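You operate a simulated robot arm through the tools that you are given. There is no shell and no other tool.

You are at the controls of a simulated robot arm. One attempt, no reset.

TASK
Fit the spacer that the chart gives for a pad and roll the insole through the roller press.
Fine: old spacer into the rack; crank the bed back out.

It is judged by the outcome, as a careful person would: the job done as asked, and still so three seconds after it is handed in. It fails if anything else is knocked over, pushed out of place, dropped, spilled or broken.

THE ROBOT
A 6-joint arm with a two-finger parallel gripper, fixed in place. Base frame: the origin is at the foot of the arm, x ahead of it, y to its left, z up. Readings come in mm, rad, newtons and seconds.
With the tool pointing down near the work surface it reaches from about 160 to 740 mm from the base axis. Its first joint turns from -2.897 to 2.897 rad. Payload 3.91 kg.
The TCP is the grasp point between the finger pads, 30 mm short of the fingertips. In the tool frame z runs along the fingers and y along their closing line. Largest opening 110 mm; finger width 20, thickness 10; the body of the gripper, 48 by 112 mm, starts 55 mm behind the TCP.
Orientation is that of the tool frame in the base frame, as [roll, pitch, yaw] about the fixed x, y, z axes, in that order (R = Rz(yaw) Ry(pitch) Rx(roll)). With the fingers straight down and closing along the base's y, the tool's x points along the base's -x, its y along +y and its z along -z.

THE INTERFACE
- The arm moves only by the tool step_arm. Its argument "plan" is text: rows parted by semicolons, each of 7 numbers parted by spaces: the gripper command, from -1 (shut) to 1 (fully open), values between in proportion, then the shift along the base's x, y, z in units of 100 mm (1.0 is 100 mm), then the turn, a rotation vector about the base's x, y, z in units of 60 degrees (1.0 is 60 degrees). In form: fingers tx ty tz rx ry rz; .... A call has 1 to 20 rows; each row is the pose to reach, as a shift and turn from the pose commanded when the call began. A call with a number of a shift or a turn outside -1 to 1 is refused whole. A row lasts 0.2 s, in which the tool goes at most 50 mm and 0.15 rad; a call with a longer step from one row to the next is refused whole, and so is a gripper value outside its range. A pose out of reach is approached as far as the arm can. The call stops where the force on the tool passes 60 N (or 10 N more than at its start, if that is more) or the arm is blocked; 0.2 s more then pass. Each finger travels about 45 mm/s and halts on what it meets, pressing with about 38 N; the grip force reading is that of the motor and also rises with nothing between the fingers. The clock runs only during rows and for 0.2 s after the last one: add rows that repeat a pose to give the fingers time. The reply holds the time, the measured pose of the TCP, the force on the tool along the base axes, the opening and the grip force, in the units named above and with some noise, with the torque about the TCP (base axes, N m) and any sound that the robot's microphone picked up.
- Cameras (640 x 400 px; columns grow to the right, rows downward): "scene" is fixed at [219.9, 648.5, 1751]; the picture's right is [-0.98, -0.20, 0.00], its down [-0.10, 0.48, -0.87] and it looks along [0.17, -0.86, -0.49] (base axes); focal length 361 px, centre (320, 200). "wrist" rides on the gripper at [71, 22, -107] in the tool frame; the picture's right is [-0.29, 0.96, 0.00], its down [-0.76, -0.23, -0.61] and it looks along [-0.58, -0.18, 0.79] (tool axes); focal length 243 px, centre (320, 200). There is no depth. A picture from a camera that has moved, and an enlarged one, comes with that camera's place and axes in the base frame and with its lens.
- grab_frame(camera): a new picture of that camera. It takes no simulated time.
- move_column(by): slides the trunk up (or, below 0, down) by that many mm; the arm rides with it, the base frame stays. It gives what a move gives, with no picture.
- enlarge(camera, box): a new picture of the part [left, top, right, bottom] of that camera's present view, enlarged. It takes no simulated time.
- hand_in(): hands the job in; it is judged then, once.

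Nothing tells you positions but the pictures and the camera data. Unless the task says otherwise, let go and move clear before handing in.

The tools are called after "Emit:" by a JSON object that holds its "method" and its "body". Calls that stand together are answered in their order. step_arm: Moves the arm, as the interface text tells. Its arguments: {"type":"object","properties":{"plan":{"type":"string"}},"required":["plan"]} The other tools are called the same way: move_column (by) slides the trunk up or down; grab_frame (camera) takes a picture; enlarge (camera, box) takes an enlarged picture of a part of a camera's view; hand_in () hands the job in.

At the start:

```text
clock: 0.0
ee_pos: [284.5, -156.5, 1391.3]
ee_rot: [-3.141, 0.0, -3.141]
contact_force: [0.2, -0.5, 0.1]
moment: [0.02, -0.01, -0.01]
gripper_width: 109.9
grasp_force: 0.0
trunk travel left (down, up): [-562.0, 28.0]
```

scene: 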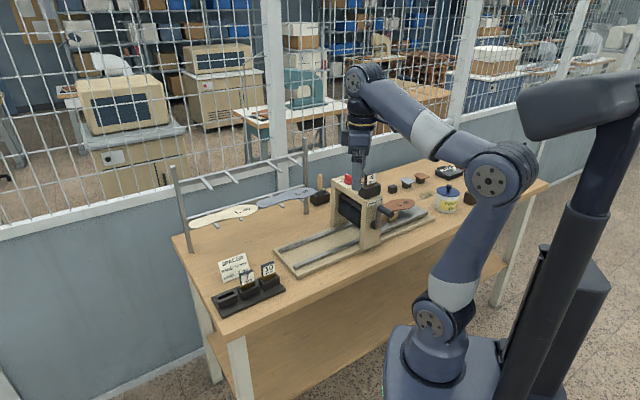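
wrist: 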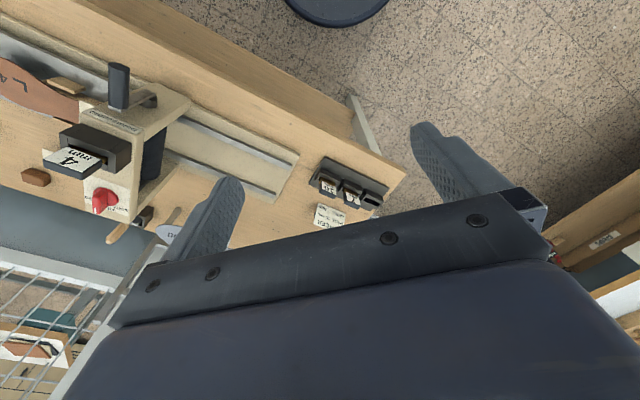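

I see a workbench with a roller press, a spacer rack at one end, a chart card, insole shapes on a rail and other small items. I'll look closer before moving anything.

Emit:
{"method": "enlarge", "body": {"camera": "scene", "box": [180, 230, 300, 330]}}

Emit:
{"method": "enlarge", "body": {"camera": "scene", "box": [300, 150, 480, 270]}}

Emit:
{"method": "enlarge", "body": {"camera": "scene", "box": [160, 130, 340, 250]}}

Emit:
{"method": "enlarge", "body": {"camera": "wrist", "box": [0, 40, 200, 260]}}

Emit:
{"method": "enlarge", "body": {"camera": "wrist", "box": [280, 140, 420, 240]}}

```text
4.00 times, centred on (240, 280) of scene
camera zoom: at [219.9, 648.5, 1751.0], right [-0.98, -0.2, 0.0], down [-0.1, 0.48, -0.87], along [0.17, -0.86, -0.49], focal length 1443 px, centre (640, -120)
```

zoom: 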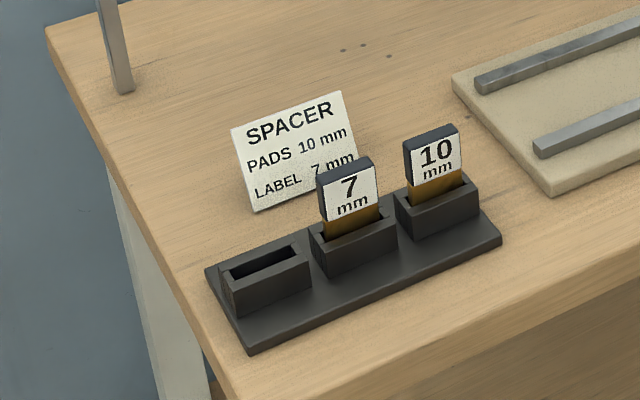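

```text
3.33 times, centred on (390, 210) of scene
camera zoom: at [219.9, 648.5, 1751.0], right [-0.98, -0.2, 0.0], down [-0.1, 0.48, -0.87], along [0.17, -0.86, -0.49], focal length 1202 px, centre (87, 167)
```

zoom: 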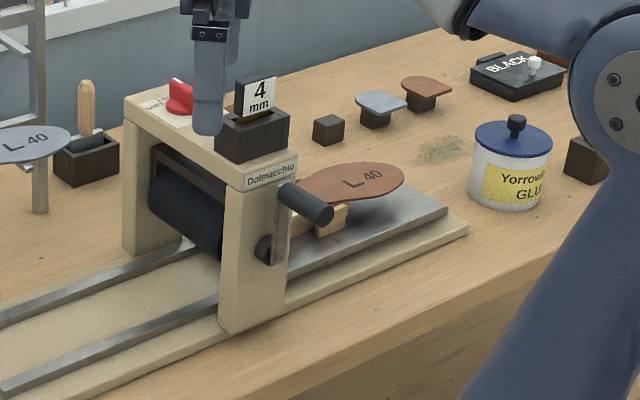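

```text
3.33 times, centred on (250, 190) of scene
camera zoom: at [219.9, 648.5, 1751.0], right [-0.98, -0.2, 0.0], down [-0.1, 0.48, -0.87], along [0.17, -0.86, -0.49], focal length 1202 px, centre (553, 233)
```

zoom: 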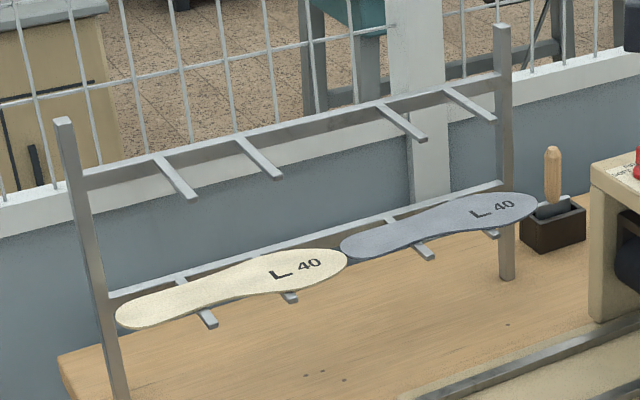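

```text
1.82 times, centred on (100, 150) of wrist
camera zoom: at [213.4, -134.3, 1500.6], right [0.29, 0.96, 0.0], down [0.76, -0.23, 0.61], along [0.58, -0.18, -0.79], focal length 441 px, centre (720, 291)
```

zoom: 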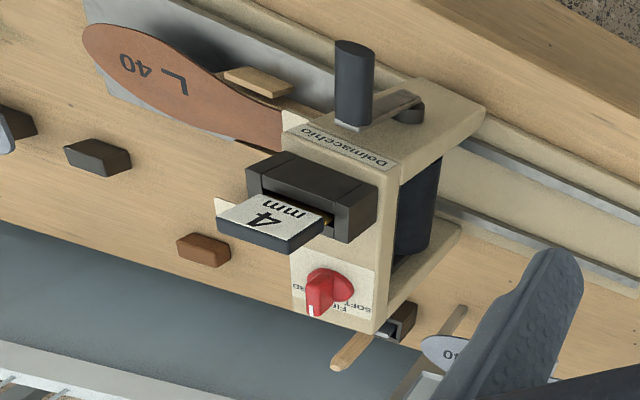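

```text
4.00 times, centred on (350, 190) of wrist
camera zoom: at [213.4, -134.3, 1500.6], right [0.29, 0.96, 0.0], down [0.76, -0.23, 0.61], along [0.58, -0.18, -0.79], focal length 970 px, centre (200, 240)
```

zoom: 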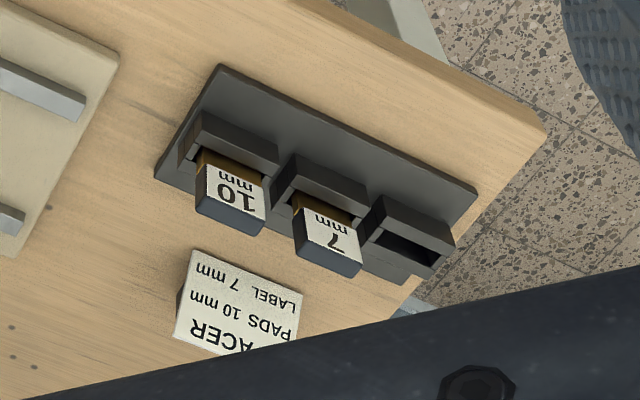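

The chart says pads take 10 mm. The press holds the 4 mm spacer, and the rack holds the 7 and 10 with one slot free. The table sits at about 45° to the base frame, so I'll turn the tool to match and look from closer.

Emit:
{"method": "step_arm", "body": {"plan": "1 -0.16 -0.16 0 0 0 -0.13; 1 -0.32 -0.32 0 0 0 -0.26; 1 -0.48 -0.48 0 0 0 -0.39; 1 -0.64 -0.64 0 0 0 -0.52; 1 -0.8 -0.8 0 0 0 -0.65; 1 -0.95 -0.95 0 0 0 -0.76; 1 -0.95 -0.95 0 0 0 -0.76"}}

Emit:
{"method": "grab_frame", "body": {"camera": "wrist"}}

```text
clock: 1.6
ee_pos: [189.5, -252.0, 1392.8]
ee_rot: [3.142, 0.0, 2.344]
contact_force: [0.1, -0.2, -0.2]
moment: [-0.02, -0.01, 0.03]
gripper_width: 109.9
grasp_force: 0.0
trunk travel left (down, up): [-562.0, 28.0]
```

```text
taken
camera wrist: at [155.6, -185.7, 1501.1], right [0.89, 0.46, 0.0], down [0.37, -0.7, 0.61], along [0.28, -0.54, -0.79], focal length 243 px, centre (320, 200)
```

wrist: 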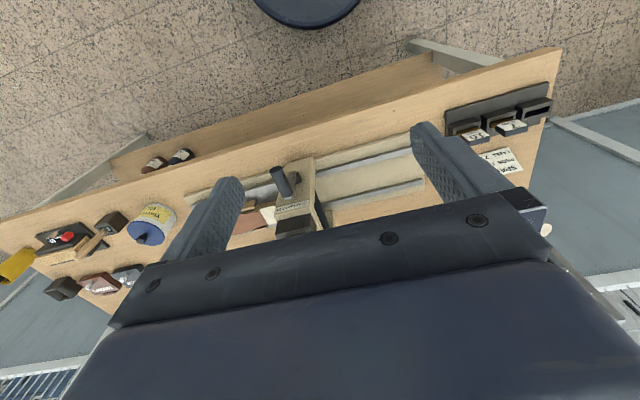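

The wrist camera sees best on the near side of the gripper, so I'll move above the press and look down at it.

Emit:
{"method": "step_arm", "body": {"plan": "1 0.02 -0.33 -0.1 0 0 0; 1 0.04 -0.66 -0.3 0 0 0; 1 0.06 -1 -0.5 0 0 0; 1 0.06 -1 -0.5 0 0 0"}}

Emit:
{"method": "step_arm", "body": {"plan": "1 0.02 -0.33 -0.1 0 0 0; 1 0.04 -0.66 -0.3 0 0 0; 1 0.06 -1 -0.5 0 0 0; 1 0.06 -1 -0.5 0 0 0"}}

Emit:
{"method": "grab_frame", "body": {"camera": "wrist"}}

Emit:
{"method": "enlarge", "body": {"camera": "wrist", "box": [220, 0, 420, 125]}}

Emit:
{"method": "grab_frame", "body": {"camera": "scene"}}

```text
clock: 2.6
ee_pos: [196.6, -353.4, 1341.1]
ee_rot: [3.141, 0.0, 2.345]
contact_force: [0.2, -0.2, -0.3]
moment: [0.03, 0.0, -0.01]
gripper_width: 109.9
grasp_force: 0.1
trunk travel left (down, up): [-562.0, 28.0]
```

```text
clock: 3.6
ee_pos: [202.2, -451.4, 1292.7]
ee_rot: [-3.141, -0.001, 2.346]
contact_force: [-0.9, 0.1, 0.2]
moment: [0.03, 0.0, 0.0]
gripper_width: 110.1
grasp_force: 0.2
trunk travel left (down, up): [-562.0, 28.0]
```

```text
taken
camera wrist: at [167.5, -384.6, 1400.3], right [0.89, 0.46, 0.0], down [0.37, -0.7, 0.61], along [0.28, -0.54, -0.79], focal length 243 px, centre (320, 200)
```

wrist: 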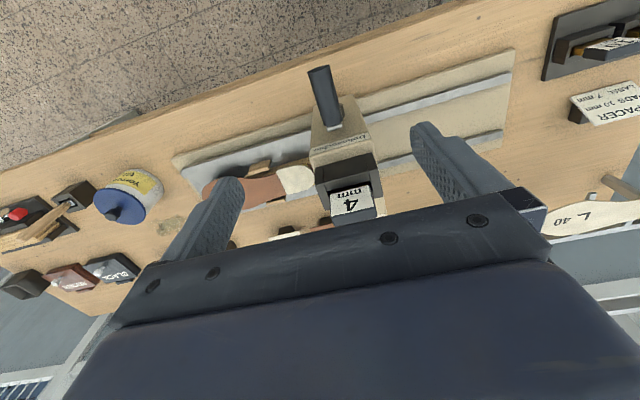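

```text
3.20 times, centred on (320, 62) of wrist
camera zoom: at [167.5, -384.6, 1400.3], right [0.89, 0.46, 0.0], down [0.37, -0.7, 0.61], along [0.28, -0.54, -0.79], focal length 776 px, centre (320, 640)
```

zoom: 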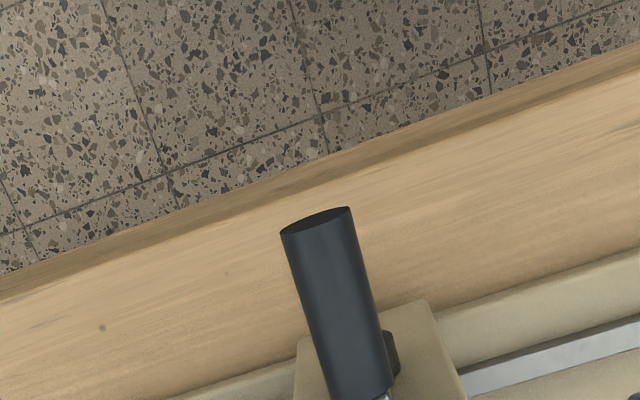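

```text
taken
```

scene: 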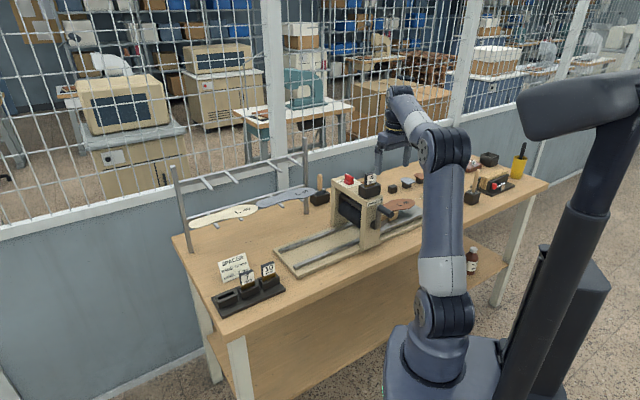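

Emit:
{"method": "enlarge", "body": {"camera": "wrist", "box": [160, 120, 320, 220]}}

Emit:
{"method": "enlarge", "body": {"camera": "wrist", "box": [280, 120, 440, 220]}}

Emit:
{"method": "enlarge", "body": {"camera": "scene", "box": [320, 160, 440, 235]}}

```text
4.00 times, centred on (240, 170) of wrist
camera zoom: at [167.5, -384.6, 1400.3], right [0.89, 0.46, 0.0], down [0.37, -0.7, 0.61], along [0.28, -0.54, -0.79], focal length 970 px, centre (640, 320)
```

zoom: 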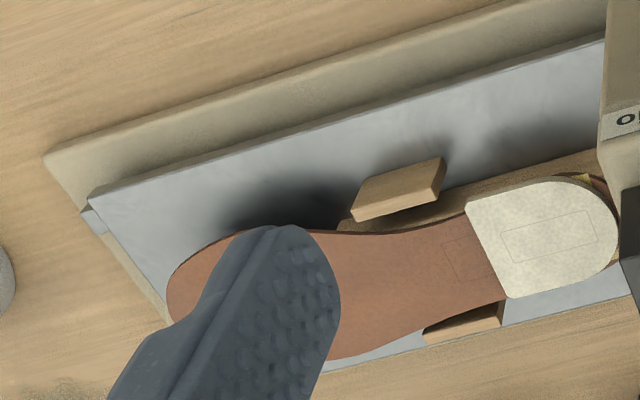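

```text
4.00 times, centred on (360, 170) of wrist
camera zoom: at [167.5, -384.6, 1400.3], right [0.89, 0.46, 0.0], down [0.37, -0.7, 0.61], along [0.28, -0.54, -0.79], focal length 970 px, centre (160, 320)
```

zoom: 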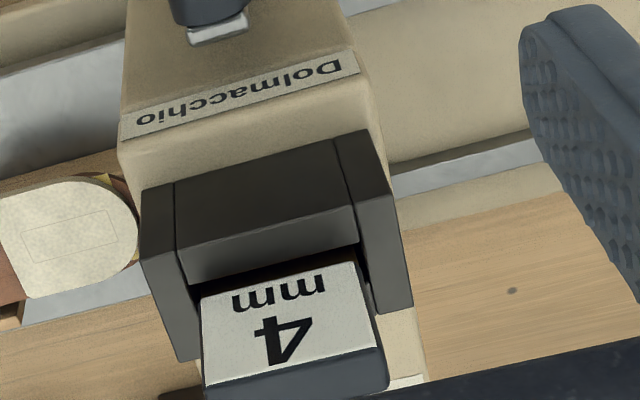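

```text
5.33 times, centred on (380, 198) of scene
camera zoom: at [219.9, 648.5, 1751.0], right [-0.98, -0.2, 0.0], down [-0.1, 0.48, -0.87], along [0.17, -0.86, -0.49], focal length 1924 px, centre (0, 213)
```

zoom: 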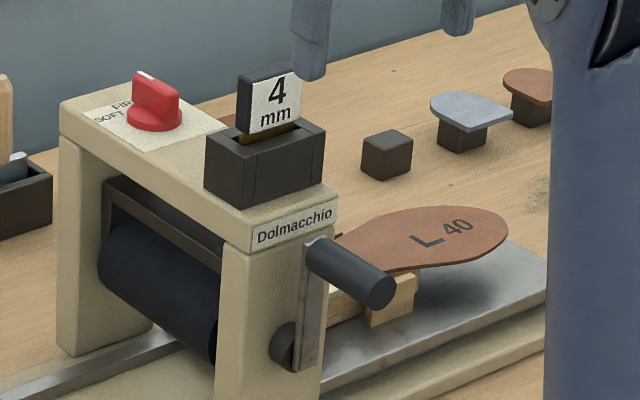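

The label reads 4 mm in the press holder at about (269, -508, 1197), and the crank handle points toward the robot at about (188, -426, 1112). I'll turn the tool about 90° so it can grip the spacer by its thickness, staying high above the press.

Emit:
{"method": "step_arm", "body": {"plan": "1 0.1 -0.05 0.03 0 0 -0.13; 1 0.2 -0.1 0.06 0 0 -0.26; 1 0.3 -0.16 0.08 0 0 -0.39; 1 0.4 -0.24 0.08 0 0 -0.52; 1 0.5 -0.35 0.08 0 0 -0.64; 1 0.6 -0.48 0.08 0 0 -0.74; 1 0.6 -0.48 0.08 0 0 -0.74"}}

Emit:
{"method": "step_arm", "body": {"plan": "1 0.0 -0.02 0 0 0 -0.13; 1 0.0 -0.04 0 0 0 -0.26; 1 0.02 -0.06 0 0 0 -0.39; 1 0.04 -0.08 0 0 0 -0.52; 1 0.06 -0.1 0 0 0 -0.64; 1 0.06 -0.1 0 0 0 -0.726; 1 0.06 -0.1 0 0 0 -0.726"}}

Emit:
{"method": "grab_frame", "body": {"camera": "wrist"}}

Emit:
{"method": "grab_frame", "body": {"camera": "scene"}}

```text
clock: 5.2
ee_pos: [262.9, -500.2, 1299.4]
ee_rot: [-3.141, 0.0, 1.569]
contact_force: [0.0, 0.2, 0.0]
moment: [0.02, 0.02, 0.01]
gripper_width: 109.9
grasp_force: 0.1
trunk travel left (down, up): [-562.0, 28.0]
```

```text
clock: 6.8
ee_pos: [267.0, -509.8, 1299.3]
ee_rot: [-3.141, 0.001, 0.809]
contact_force: [-0.2, -1.0, -0.1]
moment: [0.0, 0.0, -0.01]
gripper_width: 110.1
grasp_force: 0.0
trunk travel left (down, up): [-562.0, 28.0]
```

```text
taken
camera wrist: at [332.4, -472.3, 1408.8], right [0.49, -0.87, 0.0], down [-0.69, -0.39, 0.61], along [-0.53, -0.3, -0.79], focal length 243 px, centre (320, 200)
```

wrist: 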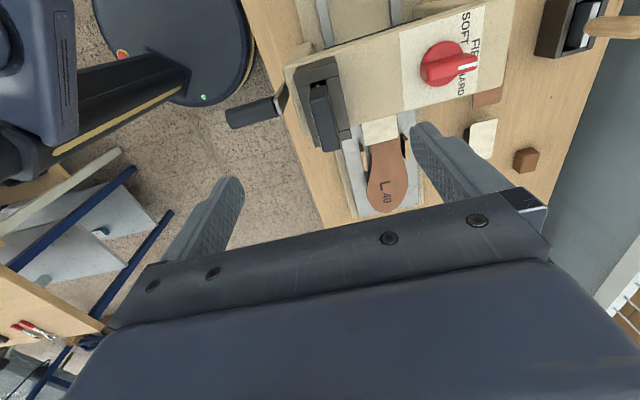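

```text
taken
```

scene: 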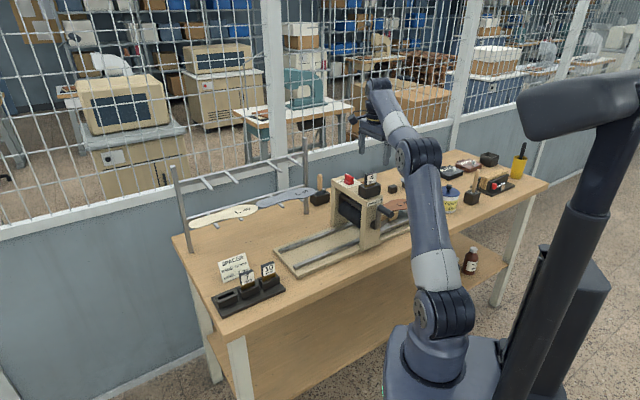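

Emit:
{"method": "enlarge", "body": {"camera": "wrist", "box": [220, 40, 420, 165]}}

Emit:
{"method": "enlarge", "body": {"camera": "wrist", "box": [280, 50, 360, 160]}}

```text
3.20 times, centred on (320, 102) of wrist
camera zoom: at [332.4, -472.3, 1408.8], right [0.49, -0.87, 0.0], down [-0.69, -0.39, 0.61], along [-0.53, -0.3, -0.79], focal length 776 px, centre (320, 512)
```

zoom: 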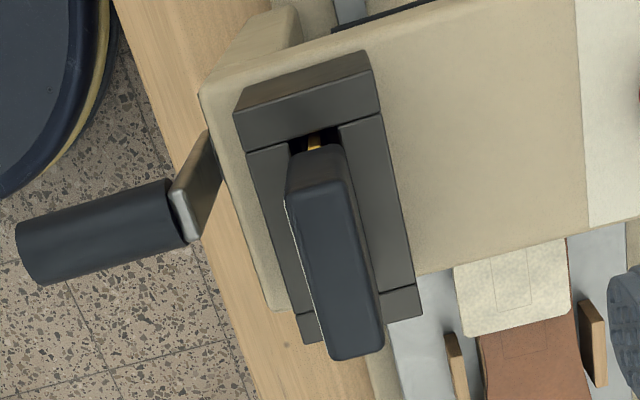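

```text
3.64 times, centred on (320, 105) of wrist
camera zoom: at [332.4, -472.3, 1408.8], right [0.49, -0.87, 0.0], down [-0.69, -0.39, 0.61], along [-0.53, -0.3, -0.79], focal length 882 px, centre (320, 546)
```

zoom: 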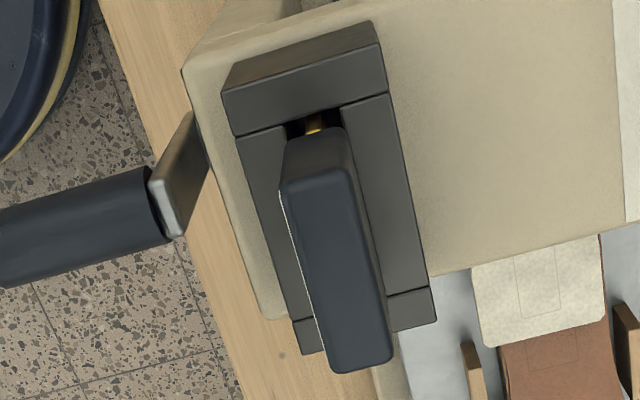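

Emit:
{"method": "enlarge", "body": {"camera": "scene", "box": [350, 165, 395, 205]}}

Emit:
{"method": "enlarge", "body": {"camera": "scene", "box": [205, 255, 295, 320]}}

```text
10.00 times, centred on (372, 185) of scene
camera zoom: at [219.9, 648.5, 1751.0], right [-0.98, -0.2, 0.0], down [-0.1, 0.48, -0.87], along [0.17, -0.86, -0.49], focal length 3607 px, centre (-205, 350)
```

zoom: 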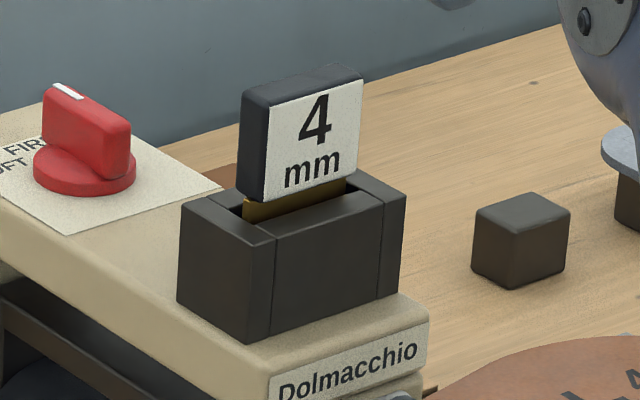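

```text
6.15 times, centred on (250, 288) of scene
camera zoom: at [219.9, 648.5, 1751.0], right [-0.98, -0.2, 0.0], down [-0.1, 0.48, -0.87], along [0.17, -0.86, -0.49], focal length 2220 px, centre (751, -338)
```

zoom: 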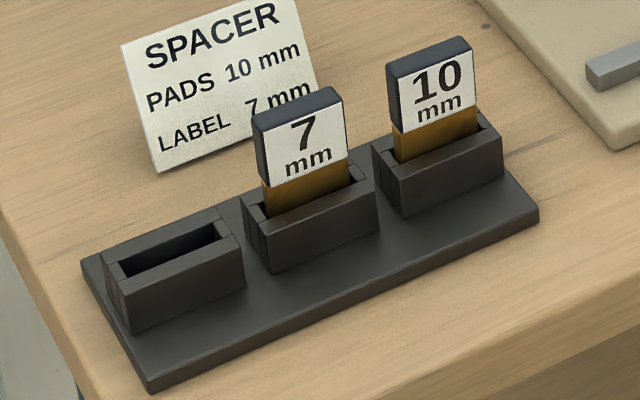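

The spacer head is about 44 × 14 mm, centred some 5 mm further from the robot than the TCP and turned about 2°. The holder top is near z 1173. I'll partly close the gripper, line up and come down to straddle the head.

Emit:
{"method": "step_arm", "body": {"plan": "0 0.02 -0.015 -0.05 0 0 -0.02; -0.2 0.043 -0.03 -0.15 0 0 -0.033; -0.2 0.043 -0.03 -0.25 0 0 -0.033; -0.2 0.043 -0.03 -0.35 0 0 -0.033; -0.2 0.043 -0.03 -0.45 0 0 -0.033; -0.2 0.043 -0.03 -0.55 0 0 -0.033; -0.2 0.043 -0.03 -0.55 0 0 -0.033; -0.2 0.043 -0.03 -0.55 0 0 -0.033"}}

Emit:
{"method": "grab_frame", "body": {"camera": "wrist"}}

Emit:
{"method": "enlarge", "body": {"camera": "wrist", "box": [240, 90, 400, 215]}}

```text
clock: 8.6
ee_pos: [272.8, -513.8, 1245.5]
ee_rot: [3.139, -0.001, 0.778]
contact_force: [0.7, 0.1, -0.5]
moment: [0.02, 0.01, -0.01]
gripper_width: 44.0
grasp_force: 0.0
trunk travel left (down, up): [-562.0, 28.0]
```

```text
taken
camera wrist: at [338.0, -477.7, 1353.7], right [0.46, -0.89, 0.0], down [-0.7, -0.37, 0.61], along [-0.54, -0.28, -0.79], focal length 243 px, centre (320, 200)
```

wrist: 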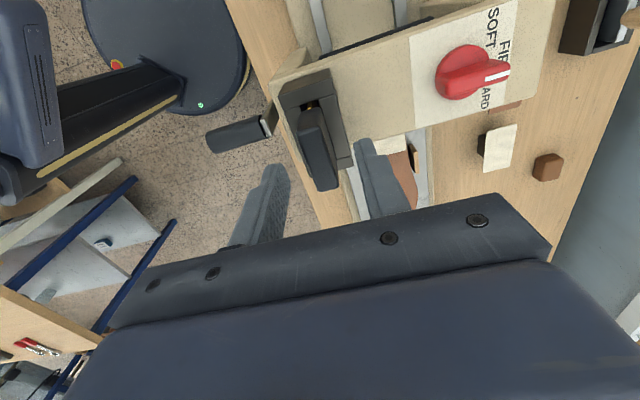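

```text
3.20 times, centred on (320, 152) of wrist
camera zoom: at [338.0, -477.7, 1353.7], right [0.46, -0.89, 0.0], down [-0.7, -0.37, 0.61], along [-0.54, -0.28, -0.79], focal length 776 px, centre (320, 352)
```

zoom: 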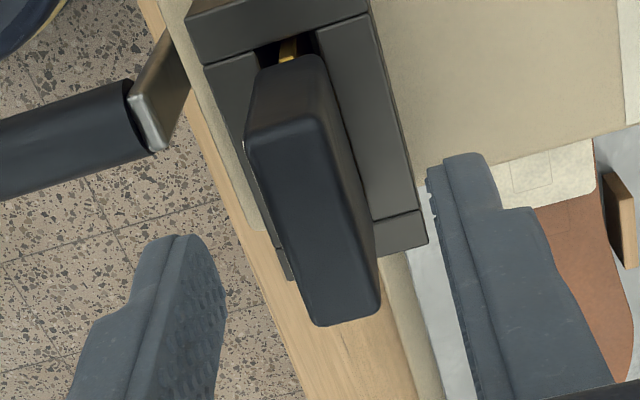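

The head is now centred between the fingers and square to them. I'll go down to grip height, with fingertips about 4 mm above the holder top, and close.

Emit:
{"method": "step_arm", "body": {"plan": "-0.2 0 0 -0.1 0 0 0; -0.2 0 0 -0.2 0 0 0; -0.2 0 0 -0.3 0 0 0; -0.2 0 0 -0.39 0 0 0; -0.2 0 0 -0.39 0 0 0"}}

Emit:
{"method": "step_arm", "body": {"plan": "-1 0 0 0 0 0 0; -1 0 0 0 0 0 0; -1 0 0 0 0 0 0; -1 0 0 0 0 0 0; -1 0 0 0 0 0 0"}}

Emit:
{"method": "enlarge", "body": {"camera": "wrist", "box": [240, 90, 400, 215]}}

```text
clock: 9.8
ee_pos: [271.4, -513.2, 1204.7]
ee_rot: [-3.141, 0.001, 0.778]
contact_force: [-0.4, 0.2, -0.5]
moment: [0.01, 0.04, 0.03]
gripper_width: 43.8
grasp_force: 0.1
trunk travel left (down, up): [-562.0, 28.0]
```

```text
clock: 11.0
ee_pos: [272.6, -512.7, 1206.4]
ee_rot: [-3.141, 0.0, 0.777]
contact_force: [0.0, 0.2, -0.1]
moment: [0.0, 0.01, 0.02]
gripper_width: 15.4
grasp_force: 37.5
trunk travel left (down, up): [-562.0, 28.0]
```

```text
3.20 times, centred on (320, 152) of wrist
camera zoom: at [337.8, -477.5, 1314.2], right [0.46, -0.89, 0.0], down [-0.7, -0.37, 0.61], along [-0.54, -0.28, -0.79], focal length 776 px, centre (320, 352)
```

zoom: 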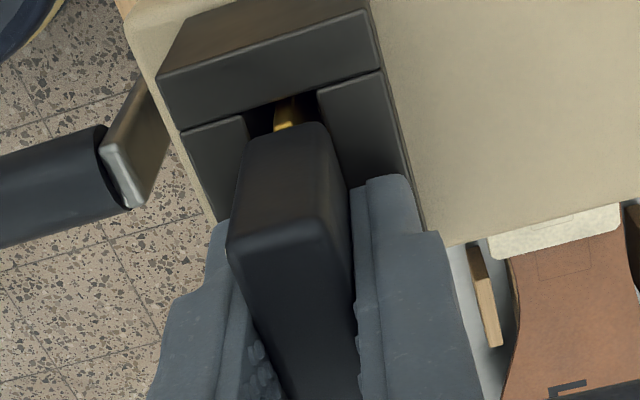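

Gripped at 15.4 mm with no side load. Now I'll lift it straight out of the press holder.

Emit:
{"method": "step_arm", "body": {"plan": "-1 0 0 0.05 0 0 0; -1 0 0 0.12 0 0 0; -1 0 0 0.22 0 0 0; -1 0 0 0.34 0 0 0; -1 0 0 0.48 0 0 0; -1 0 0 0.64 0 0 0; -1 0 0 0.8 0 0 0; -1 0 0 0.98 0 0 0; -1 0 0 0.98 0 0 0"}}

Emit:
{"method": "grab_frame", "body": {"camera": "wrist"}}

Emit:
{"method": "enlarge", "body": {"camera": "scene", "box": [340, 130, 420, 205]}}

```text
clock: 13.0
ee_pos: [271.8, -513.7, 1302.8]
ee_rot: [3.141, 0.0, 0.776]
contact_force: [0.1, -0.1, 0.2]
moment: [0.01, -0.03, 0.01]
gripper_width: 15.5
grasp_force: 38.2
trunk travel left (down, up): [-562.0, 28.0]
```

```text
taken
camera wrist: at [337.8, -477.8, 1412.6], right [0.46, -0.89, 0.0], down [-0.7, -0.37, 0.61], along [-0.54, -0.28, -0.79], focal length 243 px, centre (320, 200)
```

wrist: 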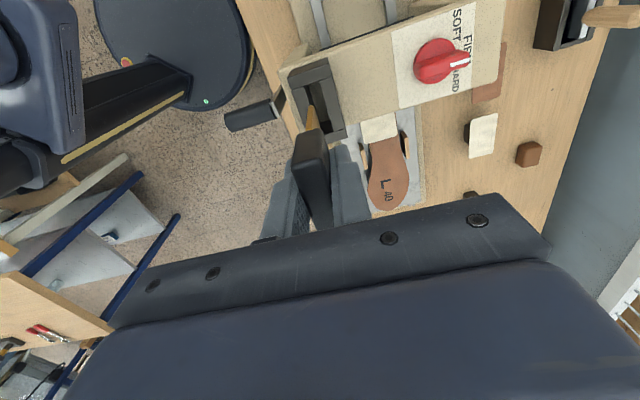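

```text
5.33 times, centred on (380, 168) of scene
camera zoom: at [219.9, 648.5, 1751.0], right [-0.98, -0.2, 0.0], down [-0.1, 0.48, -0.87], along [0.17, -0.86, -0.49], focal length 1924 px, centre (0, 373)
```

zoom: 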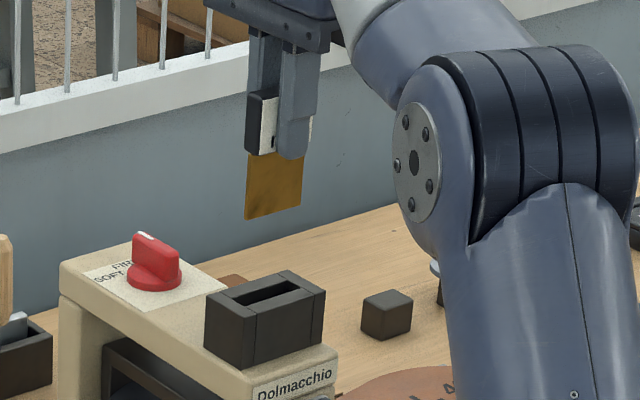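

The 4 mm spacer is out, with a shim about 44 mm long below the head. I'll carry it along the table toward the rack at this height.

Emit:
{"method": "step_arm", "body": {"plan": "-1 0.1 0.1 0 0 0 0; -1 0.3 0.29 0 0 0 0; -1 0.55 0.54 0 0 0 0; -1 0.8 0.785 0 0 0 0; -1 1 0.98 0 0 0 0"}}

Emit:
{"method": "step_arm", "body": {"plan": "-1 0.25 0.245 0 0 0 0; -1 0.5 0.49 0 0 0 0; -1 0.75 0.735 0 0 0 0; -1 1 0.98 0 0 0 0"}}

Emit:
{"method": "step_arm", "body": {"plan": "-1 0.25 0.245 0 0 0 0; -1 0.5 0.49 0 0 0 0; -1 0.75 0.735 0 0 0 0; -1 0.95 0.93 0 0 0 0; -1 0.95 0.93 0 0 0 0"}}

Emit:
{"method": "grab_frame", "body": {"camera": "wrist"}}

Emit:
{"method": "grab_frame", "body": {"camera": "scene"}}

```text
clock: 14.2
ee_pos: [373.2, -414.7, 1304.2]
ee_rot: [-3.141, -0.001, 0.777]
contact_force: [0.5, 0.0, -0.9]
moment: [-0.03, 0.01, -0.01]
gripper_width: 15.4
grasp_force: 37.6
trunk travel left (down, up): [-562.0, 28.0]
```

```text
clock: 15.2
ee_pos: [471.0, -316.2, 1303.0]
ee_rot: [-3.141, -0.001, 0.775]
contact_force: [0.2, 0.0, 0.0]
moment: [0.01, 0.0, -0.04]
gripper_width: 15.5
grasp_force: 37.9
trunk travel left (down, up): [-562.0, 28.0]
```

```text
clock: 16.4
ee_pos: [567.1, -224.6, 1304.2]
ee_rot: [-3.141, -0.001, 0.775]
contact_force: [-1.0, -0.2, -1.7]
moment: [-0.01, 0.0, 0.04]
gripper_width: 15.5
grasp_force: 38.3
trunk travel left (down, up): [-562.0, 28.0]
```

```text
taken
camera wrist: at [633.0, -188.8, 1412.8], right [0.46, -0.89, 0.0], down [-0.7, -0.37, 0.61], along [-0.54, -0.28, -0.79], focal length 243 px, centre (320, 200)
```

wrist: 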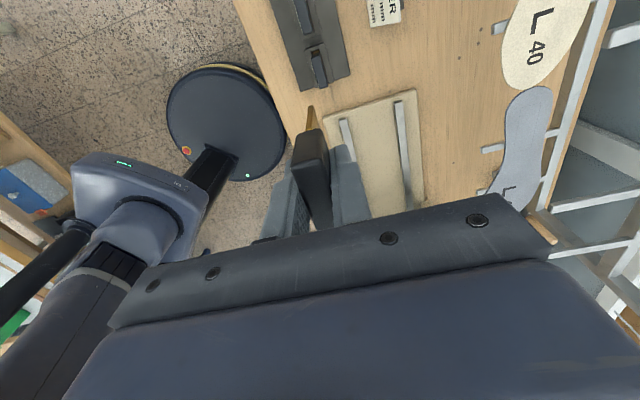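

```text
taken
```

scene: 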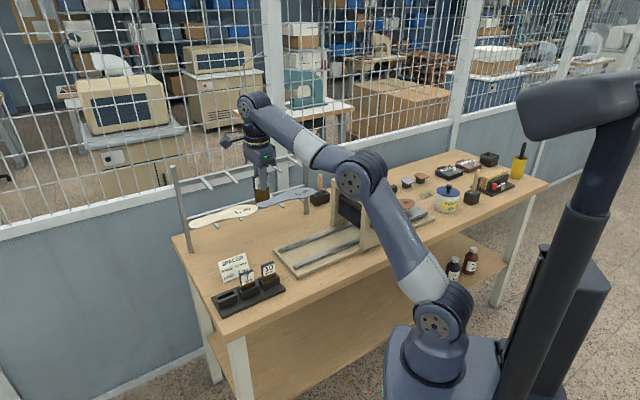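

Emit:
{"method": "step_arm", "body": {"plan": "-1 0.25 0.245 -0.1 0 0 0; -1 0.5 0.49 -0.2 0 0 0; -1 0.75 0.735 -0.3 0 0 0; -1 1 0.98 -0.4 0 0 0; -1 1 0.98 -0.5 0 0 0; -1 1 0.98 -0.5 0 0 0"}}

Emit:
{"method": "grab_frame", "body": {"camera": "wrist"}}

Emit:
{"method": "enlarge", "body": {"camera": "wrist", "box": [220, 0, 420, 150]}}

```text
clock: 17.8
ee_pos: [648.2, -137.9, 1258.9]
ee_rot: [3.141, -0.001, 0.774]
contact_force: [0.6, -0.1, -1.8]
moment: [0.01, -0.01, -0.01]
gripper_width: 15.2
grasp_force: 37.8
out of reach, approached as far as the arm can: row 3, 4, 5, 6
trunk travel left (down, up): [-562.0, 28.0]
```

```text
taken
camera wrist: at [714.1, -101.7, 1368.6], right [0.46, -0.89, 0.0], down [-0.71, -0.37, 0.61], along [-0.54, -0.28, -0.8], focal length 243 px, centre (320, 200)
```

wrist: 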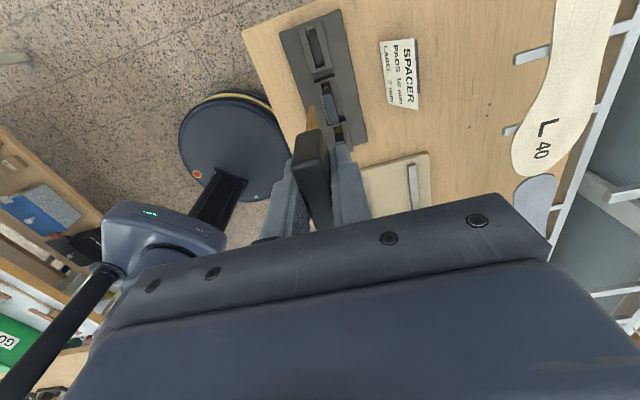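

```text
2.67 times, centred on (320, 75) of wrist
camera zoom: at [714.1, -101.7, 1368.6], right [0.46, -0.89, 0.0], down [-0.71, -0.37, 0.61], along [-0.54, -0.28, -0.8], focal length 647 px, centre (320, 533)
```

zoom: 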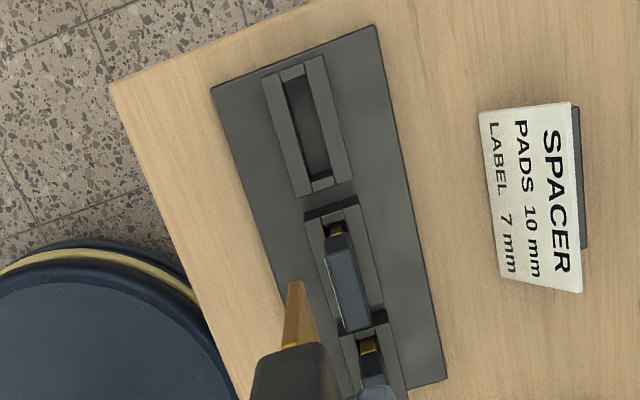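

The arm was slightly out of reach at that height. The empty slot is clear ahead, so I'll come down to a height where reach is better and take another look.

Emit:
{"method": "step_arm", "body": {"plan": "-1 0 0 -0.25 0 0 0; -1 0 0 -0.5 0 0 0; -1 0.02 0.04 -0.75 0 0 0; -1 0.05 0.08 -1 0 0 0; -1 0.05 0.08 -1 0 0 0; -1 0.05 0.08 -1 0 0 0"}}

Emit:
{"method": "grab_frame", "body": {"camera": "wrist"}}

Emit:
{"method": "enlarge", "body": {"camera": "wrist", "box": [220, 0, 420, 150]}}

```text
clock: 19.2
ee_pos: [652.4, -129.2, 1160.2]
ee_rot: [3.141, -0.001, 0.778]
contact_force: [0.5, 0.2, -0.2]
moment: [0.02, 0.01, 0.02]
gripper_width: 15.4
grasp_force: 37.4
trunk travel left (down, up): [-562.0, 28.0]
```

```text
taken
camera wrist: at [719.0, -93.3, 1269.0], right [0.46, -0.89, 0.0], down [-0.7, -0.37, 0.61], along [-0.54, -0.28, -0.79], focal length 243 px, centre (320, 200)
```

wrist: 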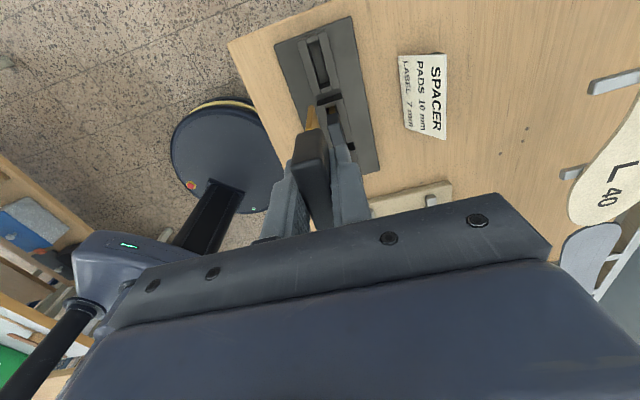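

```text
2.67 times, centred on (320, 75) of wrist
camera zoom: at [719.0, -93.3, 1269.0], right [0.46, -0.89, 0.0], down [-0.7, -0.37, 0.61], along [-0.54, -0.28, -0.79], focal length 647 px, centre (320, 533)
```

zoom: 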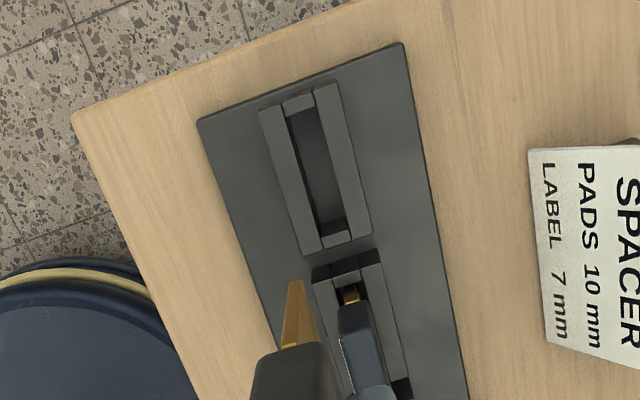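

Emit:
{"method": "enlarge", "body": {"camera": "scene", "box": [205, 275, 255, 325]}}

Emit:
{"method": "enlarge", "body": {"camera": "wrist", "box": [290, 15, 350, 105]}}

Emit:
{"method": "enlarge", "body": {"camera": "scene", "box": [200, 200, 290, 320]}}

```text
8.00 times, centred on (230, 300) of scene
camera zoom: at [219.9, 648.5, 1751.0], right [-0.98, -0.2, 0.0], down [-0.1, 0.48, -0.87], along [0.17, -0.86, -0.49], focal length 2886 px, centre (1040, -600)
```

zoom: 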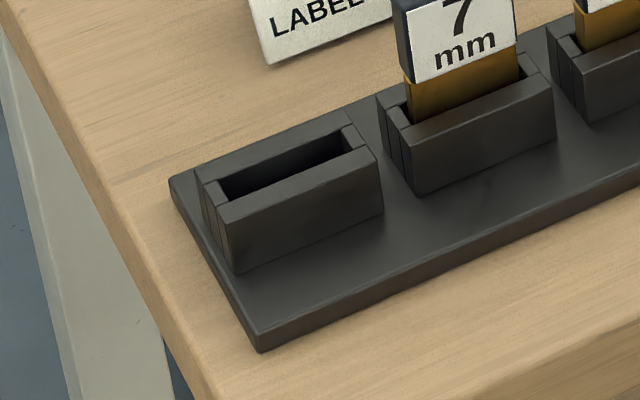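

```text
4.44 times, centred on (320, 60) of wrist
camera zoom: at [719.0, -93.3, 1269.0], right [0.46, -0.89, 0.0], down [-0.7, -0.37, 0.61], along [-0.54, -0.28, -0.79], focal length 1078 px, centre (320, 822)
```

zoom: 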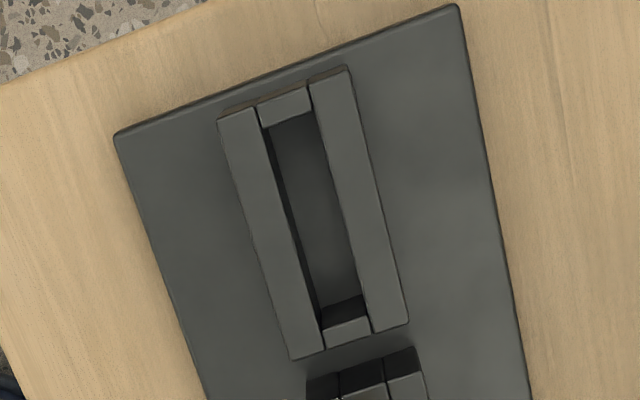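

```text
3.33 times, centred on (245, 260) of scene
camera zoom: at [219.9, 648.5, 1751.0], right [-0.98, -0.2, 0.0], down [-0.1, 0.48, -0.87], along [0.17, -0.86, -0.49], focal length 1202 px, centre (570, 0)
```

zoom: 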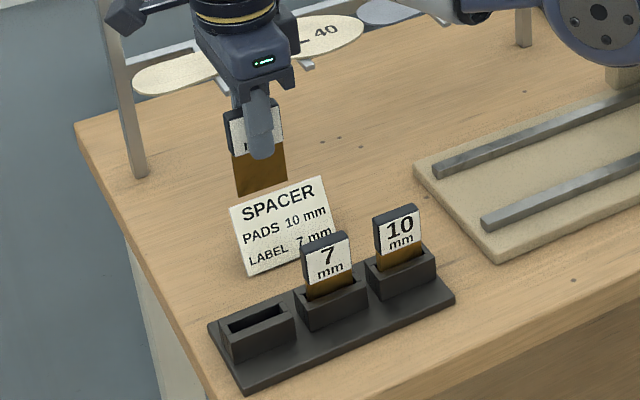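

The empty slot opening is about 51 × 13 mm, centred 24 mm along and 7 mm further out than the TCP, with its top at z about 940. I'll line up over it and stop just above to check.

Emit:
{"method": "step_arm", "body": {"plan": "-1 0.1 0.06 -0.1 0 0 0; -1 0.2 0.11 -0.3 0 0 0; -1 0.222 0.12 -0.5 0 0 0; -1 0.222 0.12 -0.7 0 0 0; -1 0.222 0.12 -0.85 0 0 0; -1 0.222 0.12 -1.0 0 0 0; -1 0.222 0.12 -1.0 0 0 0"}}

Emit:
{"method": "grab_frame", "body": {"camera": "wrist"}}

Emit:
{"method": "enlarge", "body": {"camera": "wrist", "box": [240, 0, 400, 150]}}

Emit:
{"method": "enlarge", "body": {"camera": "scene", "box": [200, 220, 290, 320]}}

```text
clock: 20.8
ee_pos: [675.8, -116.7, 1060.1]
ee_rot: [-3.141, -0.001, 0.777]
contact_force: [1.0, -0.1, -1.3]
moment: [0.02, 0.0, -0.02]
gripper_width: 15.3
grasp_force: 38.0
trunk travel left (down, up): [-562.0, 28.0]
```

```text
taken
camera wrist: at [741.6, -81.6, 1169.0], right [0.46, -0.89, 0.0], down [-0.7, -0.37, 0.61], along [-0.54, -0.28, -0.79], focal length 243 px, centre (320, 200)
```

wrist: 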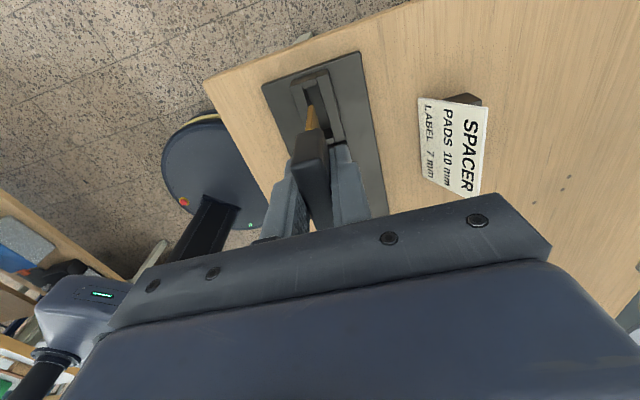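

```text
2.67 times, centred on (320, 75) of wrist
camera zoom: at [741.6, -81.6, 1169.0], right [0.46, -0.89, 0.0], down [-0.7, -0.37, 0.61], along [-0.54, -0.28, -0.79], focal length 647 px, centre (320, 533)
```

zoom: 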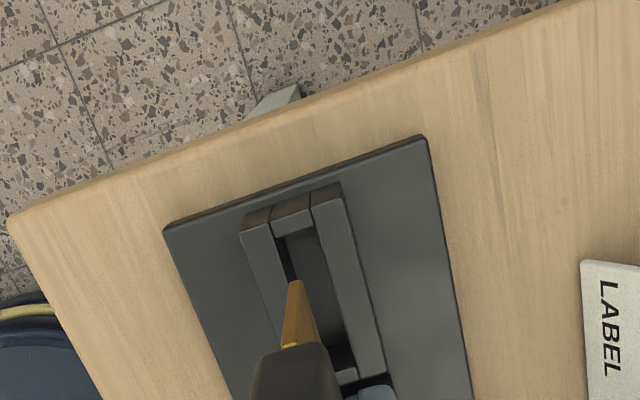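

```text
4.00 times, centred on (245, 270) of scene
camera zoom: at [219.9, 648.5, 1751.0], right [-0.98, -0.2, 0.0], down [-0.1, 0.48, -0.87], along [0.17, -0.86, -0.49], focal length 1443 px, centre (620, -80)
```

zoom: 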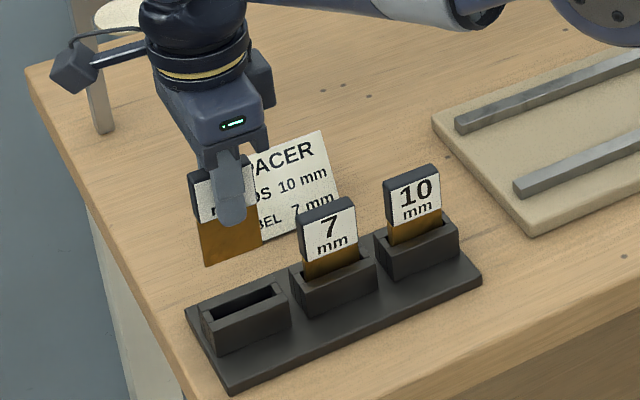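

The shim lines up with the slot to within about 1 mm. Now I'll lower it in.

Emit:
{"method": "step_arm", "body": {"plan": "-1 0 0 -0.15 0 0 0; -1 0 0 -0.3 0 0 0; -1 0 0 -0.42 0 0 0; -1 0 0 -0.5 0 0 0; -1 0 0 -0.57 0 0 0; -1 0 0 -0.64 0 0 0; -1 0 0 -0.7 0 0 0; -1 0 0 -0.74 0 0 0; -1 0 0 -0.74 0 0 0"}}

Emit:
{"method": "enlarge", "body": {"camera": "scene", "box": [200, 220, 290, 320]}}

Emit:
{"method": "enlarge", "body": {"camera": "wrist", "box": [240, 50, 400, 200]}}

```text
clock: 22.8
ee_pos: [675.0, -116.0, 985.8]
ee_rot: [-3.14, 0.0, 0.777]
contact_force: [-0.5, 0.0, -0.4]
moment: [0.0, -0.01, 0.04]
gripper_width: 15.4
grasp_force: 38.2
trunk travel left (down, up): [-562.0, 28.0]
```

```text
4.00 times, centred on (245, 270) of scene
camera zoom: at [219.9, 648.5, 1751.0], right [-0.98, -0.2, 0.0], down [-0.1, 0.48, -0.87], along [0.17, -0.86, -0.49], focal length 1443 px, centre (620, -80)
```

zoom: 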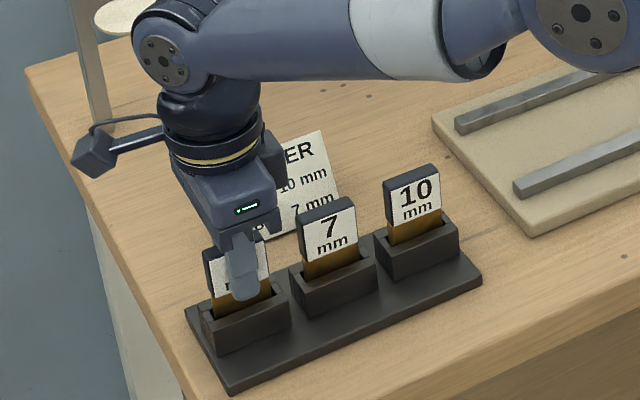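

```text
2.67 times, centred on (320, 125) of wrist
camera zoom: at [740.9, -81.5, 1095.2], right [0.46, -0.89, 0.0], down [-0.7, -0.37, 0.61], along [-0.54, -0.28, -0.79], focal length 647 px, centre (320, 400)
```

zoom: 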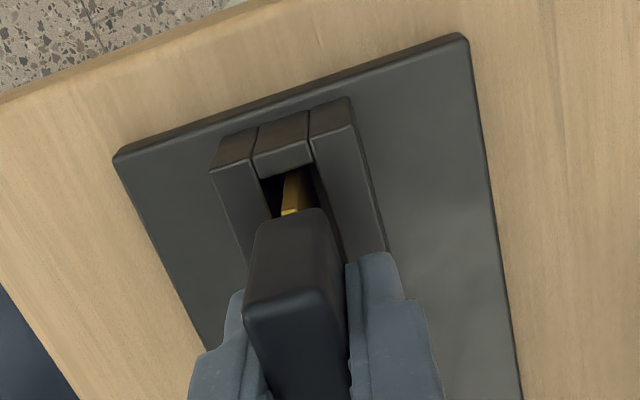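

Emit:
{"method": "step_arm", "body": {"plan": "-1 0 0 -0.02 0 0 0; -1 0 0 -0.03 0 0 0; -1 0 0 -0.03 0 0 0"}}

Emit:
{"method": "step_arm", "body": {"plan": "-1 0 0 -0.015 0 0 0; -1 0 0 -0.025 0 0 0; -1 0 0 -0.025 0 0 0"}}

```text
clock: 23.6
ee_pos: [674.6, -118.0, 984.6]
ee_rot: [3.14, -0.002, 0.775]
contact_force: [-0.9, -0.2, 10.0]
moment: [-0.14, 0.1, -0.01]
gripper_width: 15.5
grasp_force: 38.4
trunk travel left (down, up): [-562.0, 28.0]
```

```text
clock: 24.4
ee_pos: [675.1, -116.1, 985.0]
ee_rot: [3.135, -0.005, 0.777]
contact_force: [0.1, -0.6, 33.0]
moment: [-0.39, 0.31, 0.0]
gripper_width: 15.5
grasp_force: 38.4
trunk travel left (down, up): [-562.0, 28.0]
```

The spacer has touched the bottom of the slot. I'll ease off the pressure, open, and lift clear.

Emit:
{"method": "step_arm", "body": {"plan": "-1 0 0 0.035 0 0 0; -1 0 0 0.035 0 0 0; -0.6 0 0 0.035 0 0 0; -0.3 0 0 0.035 0 0 0; -0.3 0 0 0.035 0 0 0"}}

Emit:
{"method": "step_arm", "body": {"plan": "-0.3 0 0 0.1 0 0 0; -0.3 0 0 0.25 0 0 0; -0.3 0 0 0.45 0 0 0; -0.3 0 0 0.7 0 0 0; -0.3 0 0 0.95 0 0 0; -0.3 0 0 0.95 0 0 0"}}

Emit:
{"method": "enlarge", "body": {"camera": "scene", "box": [200, 220, 290, 320]}}

Emit:
{"method": "grab_frame", "body": {"camera": "wrist"}}

```text
clock: 25.6
ee_pos: [675.3, -117.4, 984.0]
ee_rot: [-3.14, 0.0, 0.777]
contact_force: [-0.1, -0.6, -0.3]
moment: [0.01, -0.01, 0.01]
gripper_width: 38.4
grasp_force: 0.0
trunk travel left (down, up): [-562.0, 28.0]
```

```text
clock: 27.0
ee_pos: [674.5, -118.1, 1080.2]
ee_rot: [3.141, -0.001, 0.777]
contact_force: [0.2, -0.1, 0.2]
moment: [0.01, 0.0, 0.0]
gripper_width: 38.5
grasp_force: 0.0
trunk travel left (down, up): [-562.0, 28.0]
```

```text
4.00 times, centred on (245, 270) of scene
camera zoom: at [219.9, 648.5, 1751.0], right [-0.98, -0.2, 0.0], down [-0.1, 0.48, -0.87], along [0.17, -0.86, -0.49], focal length 1443 px, centre (620, -80)
```

zoom: 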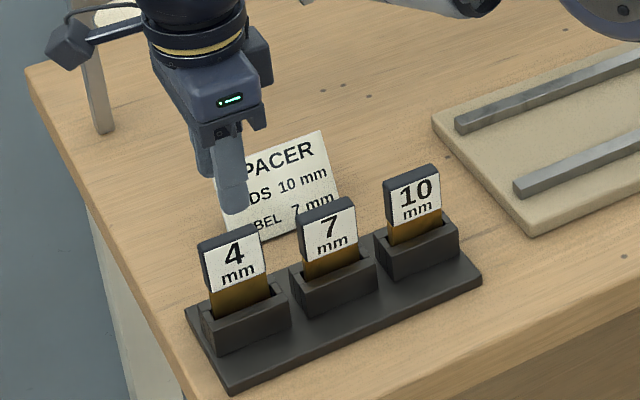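

```text
taken
camera wrist: at [741.0, -81.4, 1188.8], right [0.46, -0.89, 0.0], down [-0.7, -0.37, 0.61], along [-0.54, -0.28, -0.79], focal length 243 px, centre (320, 200)
```

wrist: 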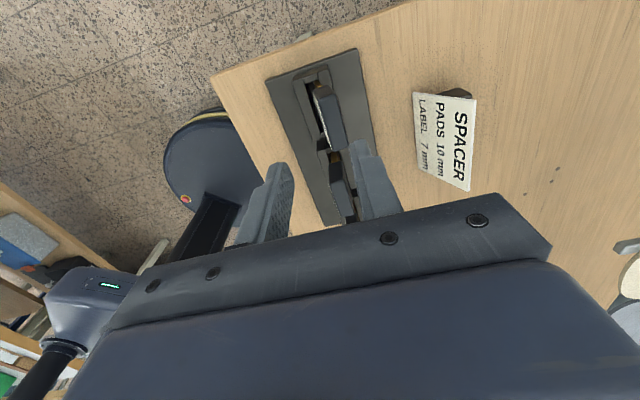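

The 4 mm spacer is now seated in the rack. Next I'll move back along the rack to above the 10 mm spacer.

Emit:
{"method": "step_arm", "body": {"plan": "-0.3 -0.2 -0.196 0.1 0 0 0; -0.3 -0.45 -0.44 0.2 0 0 0; -0.3 -0.7 -0.687 0.2 0 0 0; -0.3 -0.98 -0.962 0.2 0 0 0; -0.3 -0.98 -0.962 0.2 0 0 0"}}

Emit:
{"method": "grab_frame", "body": {"camera": "wrist"}}

Emit:
{"method": "enlarge", "body": {"camera": "wrist", "box": [240, 20, 400, 170]}}

```text
clock: 28.2
ee_pos: [577.4, -213.1, 1099.4]
ee_rot: [-3.141, 0.0, 0.777]
contact_force: [0.4, -0.7, 0.3]
moment: [0.03, -0.01, 0.02]
gripper_width: 38.6
grasp_force: 0.0
trunk travel left (down, up): [-562.0, 28.0]
```

```text
taken
camera wrist: at [643.5, -177.8, 1208.4], right [0.46, -0.89, 0.0], down [-0.7, -0.37, 0.61], along [-0.54, -0.28, -0.79], focal length 243 px, centre (320, 200)
```

wrist: 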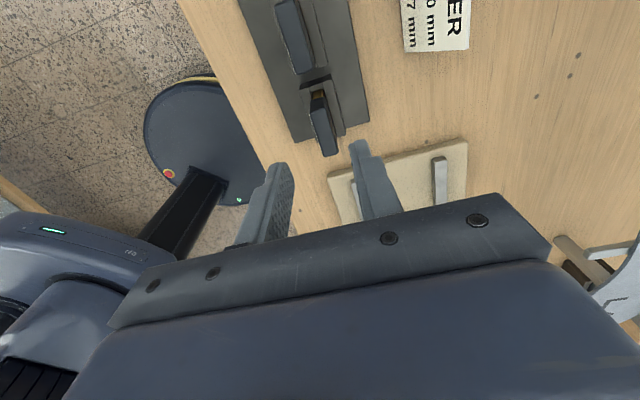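

```text
2.67 times, centred on (320, 95) of wrist
camera zoom: at [643.5, -177.8, 1208.4], right [0.46, -0.89, 0.0], down [-0.7, -0.37, 0.61], along [-0.54, -0.28, -0.79], focal length 647 px, centre (320, 480)
```

zoom: 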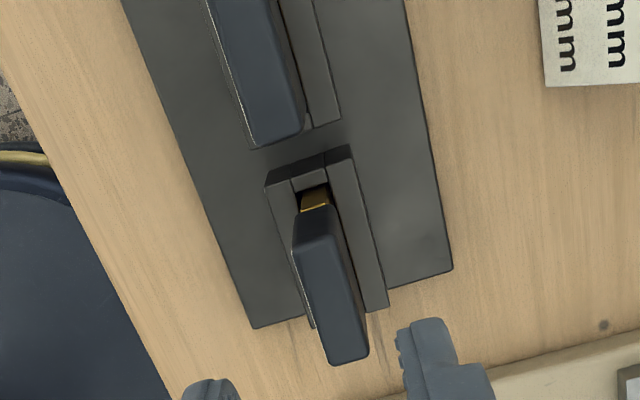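

The 10 mm head is about 13 mm behind and 1 mm outward of the TCP. I'll line up and descend until I straddle its top.

Emit:
{"method": "step_arm", "body": {"plan": "-0.3 -0.04 -0.05 -0.1 0 0 0; -0.3 -0.083 -0.1 -0.3 0 0 0; -0.3 -0.083 -0.1 -0.5 0 0 0; -0.3 -0.083 -0.1 -0.65 0 0 0; -0.3 -0.083 -0.1 -0.75 0 0 0; -0.3 -0.083 -0.1 -0.75 0 0 0"}}

Emit:
{"method": "enlarge", "body": {"camera": "wrist", "box": [240, 60, 400, 210]}}

Emit:
{"method": "enlarge", "body": {"camera": "scene", "box": [200, 220, 310, 320]}}

```text
clock: 29.6
ee_pos: [569.7, -223.1, 1023.6]
ee_rot: [3.141, -0.001, 0.778]
contact_force: [0.9, 0.0, -0.2]
moment: [0.04, -0.02, 0.04]
gripper_width: 38.5
grasp_force: 0.0
trunk travel left (down, up): [-562.0, 28.0]
```

```text
2.67 times, centred on (320, 135) of wrist
camera zoom: at [635.1, -187.5, 1133.4], right [0.46, -0.89, 0.0], down [-0.7, -0.37, 0.61], along [-0.54, -0.28, -0.79], focal length 647 px, centre (320, 373)
```

zoom: 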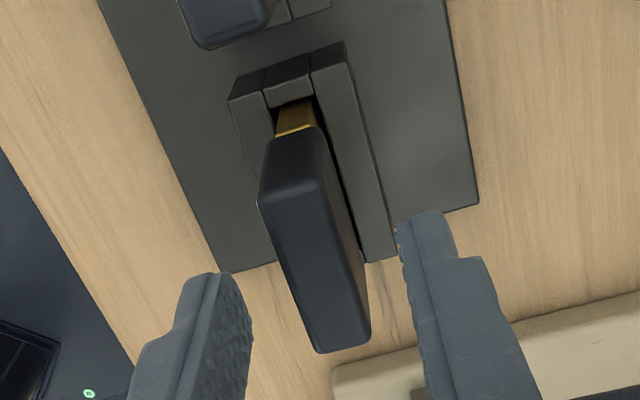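

```text
4.00 times, centred on (255, 270) of scene
camera zoom: at [219.9, 648.5, 1751.0], right [-0.98, -0.2, 0.0], down [-0.1, 0.48, -0.87], along [0.17, -0.86, -0.49], focal length 1443 px, centre (580, -80)
```

zoom: 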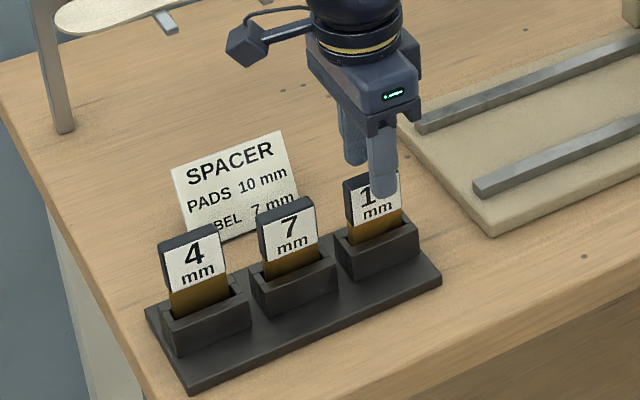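

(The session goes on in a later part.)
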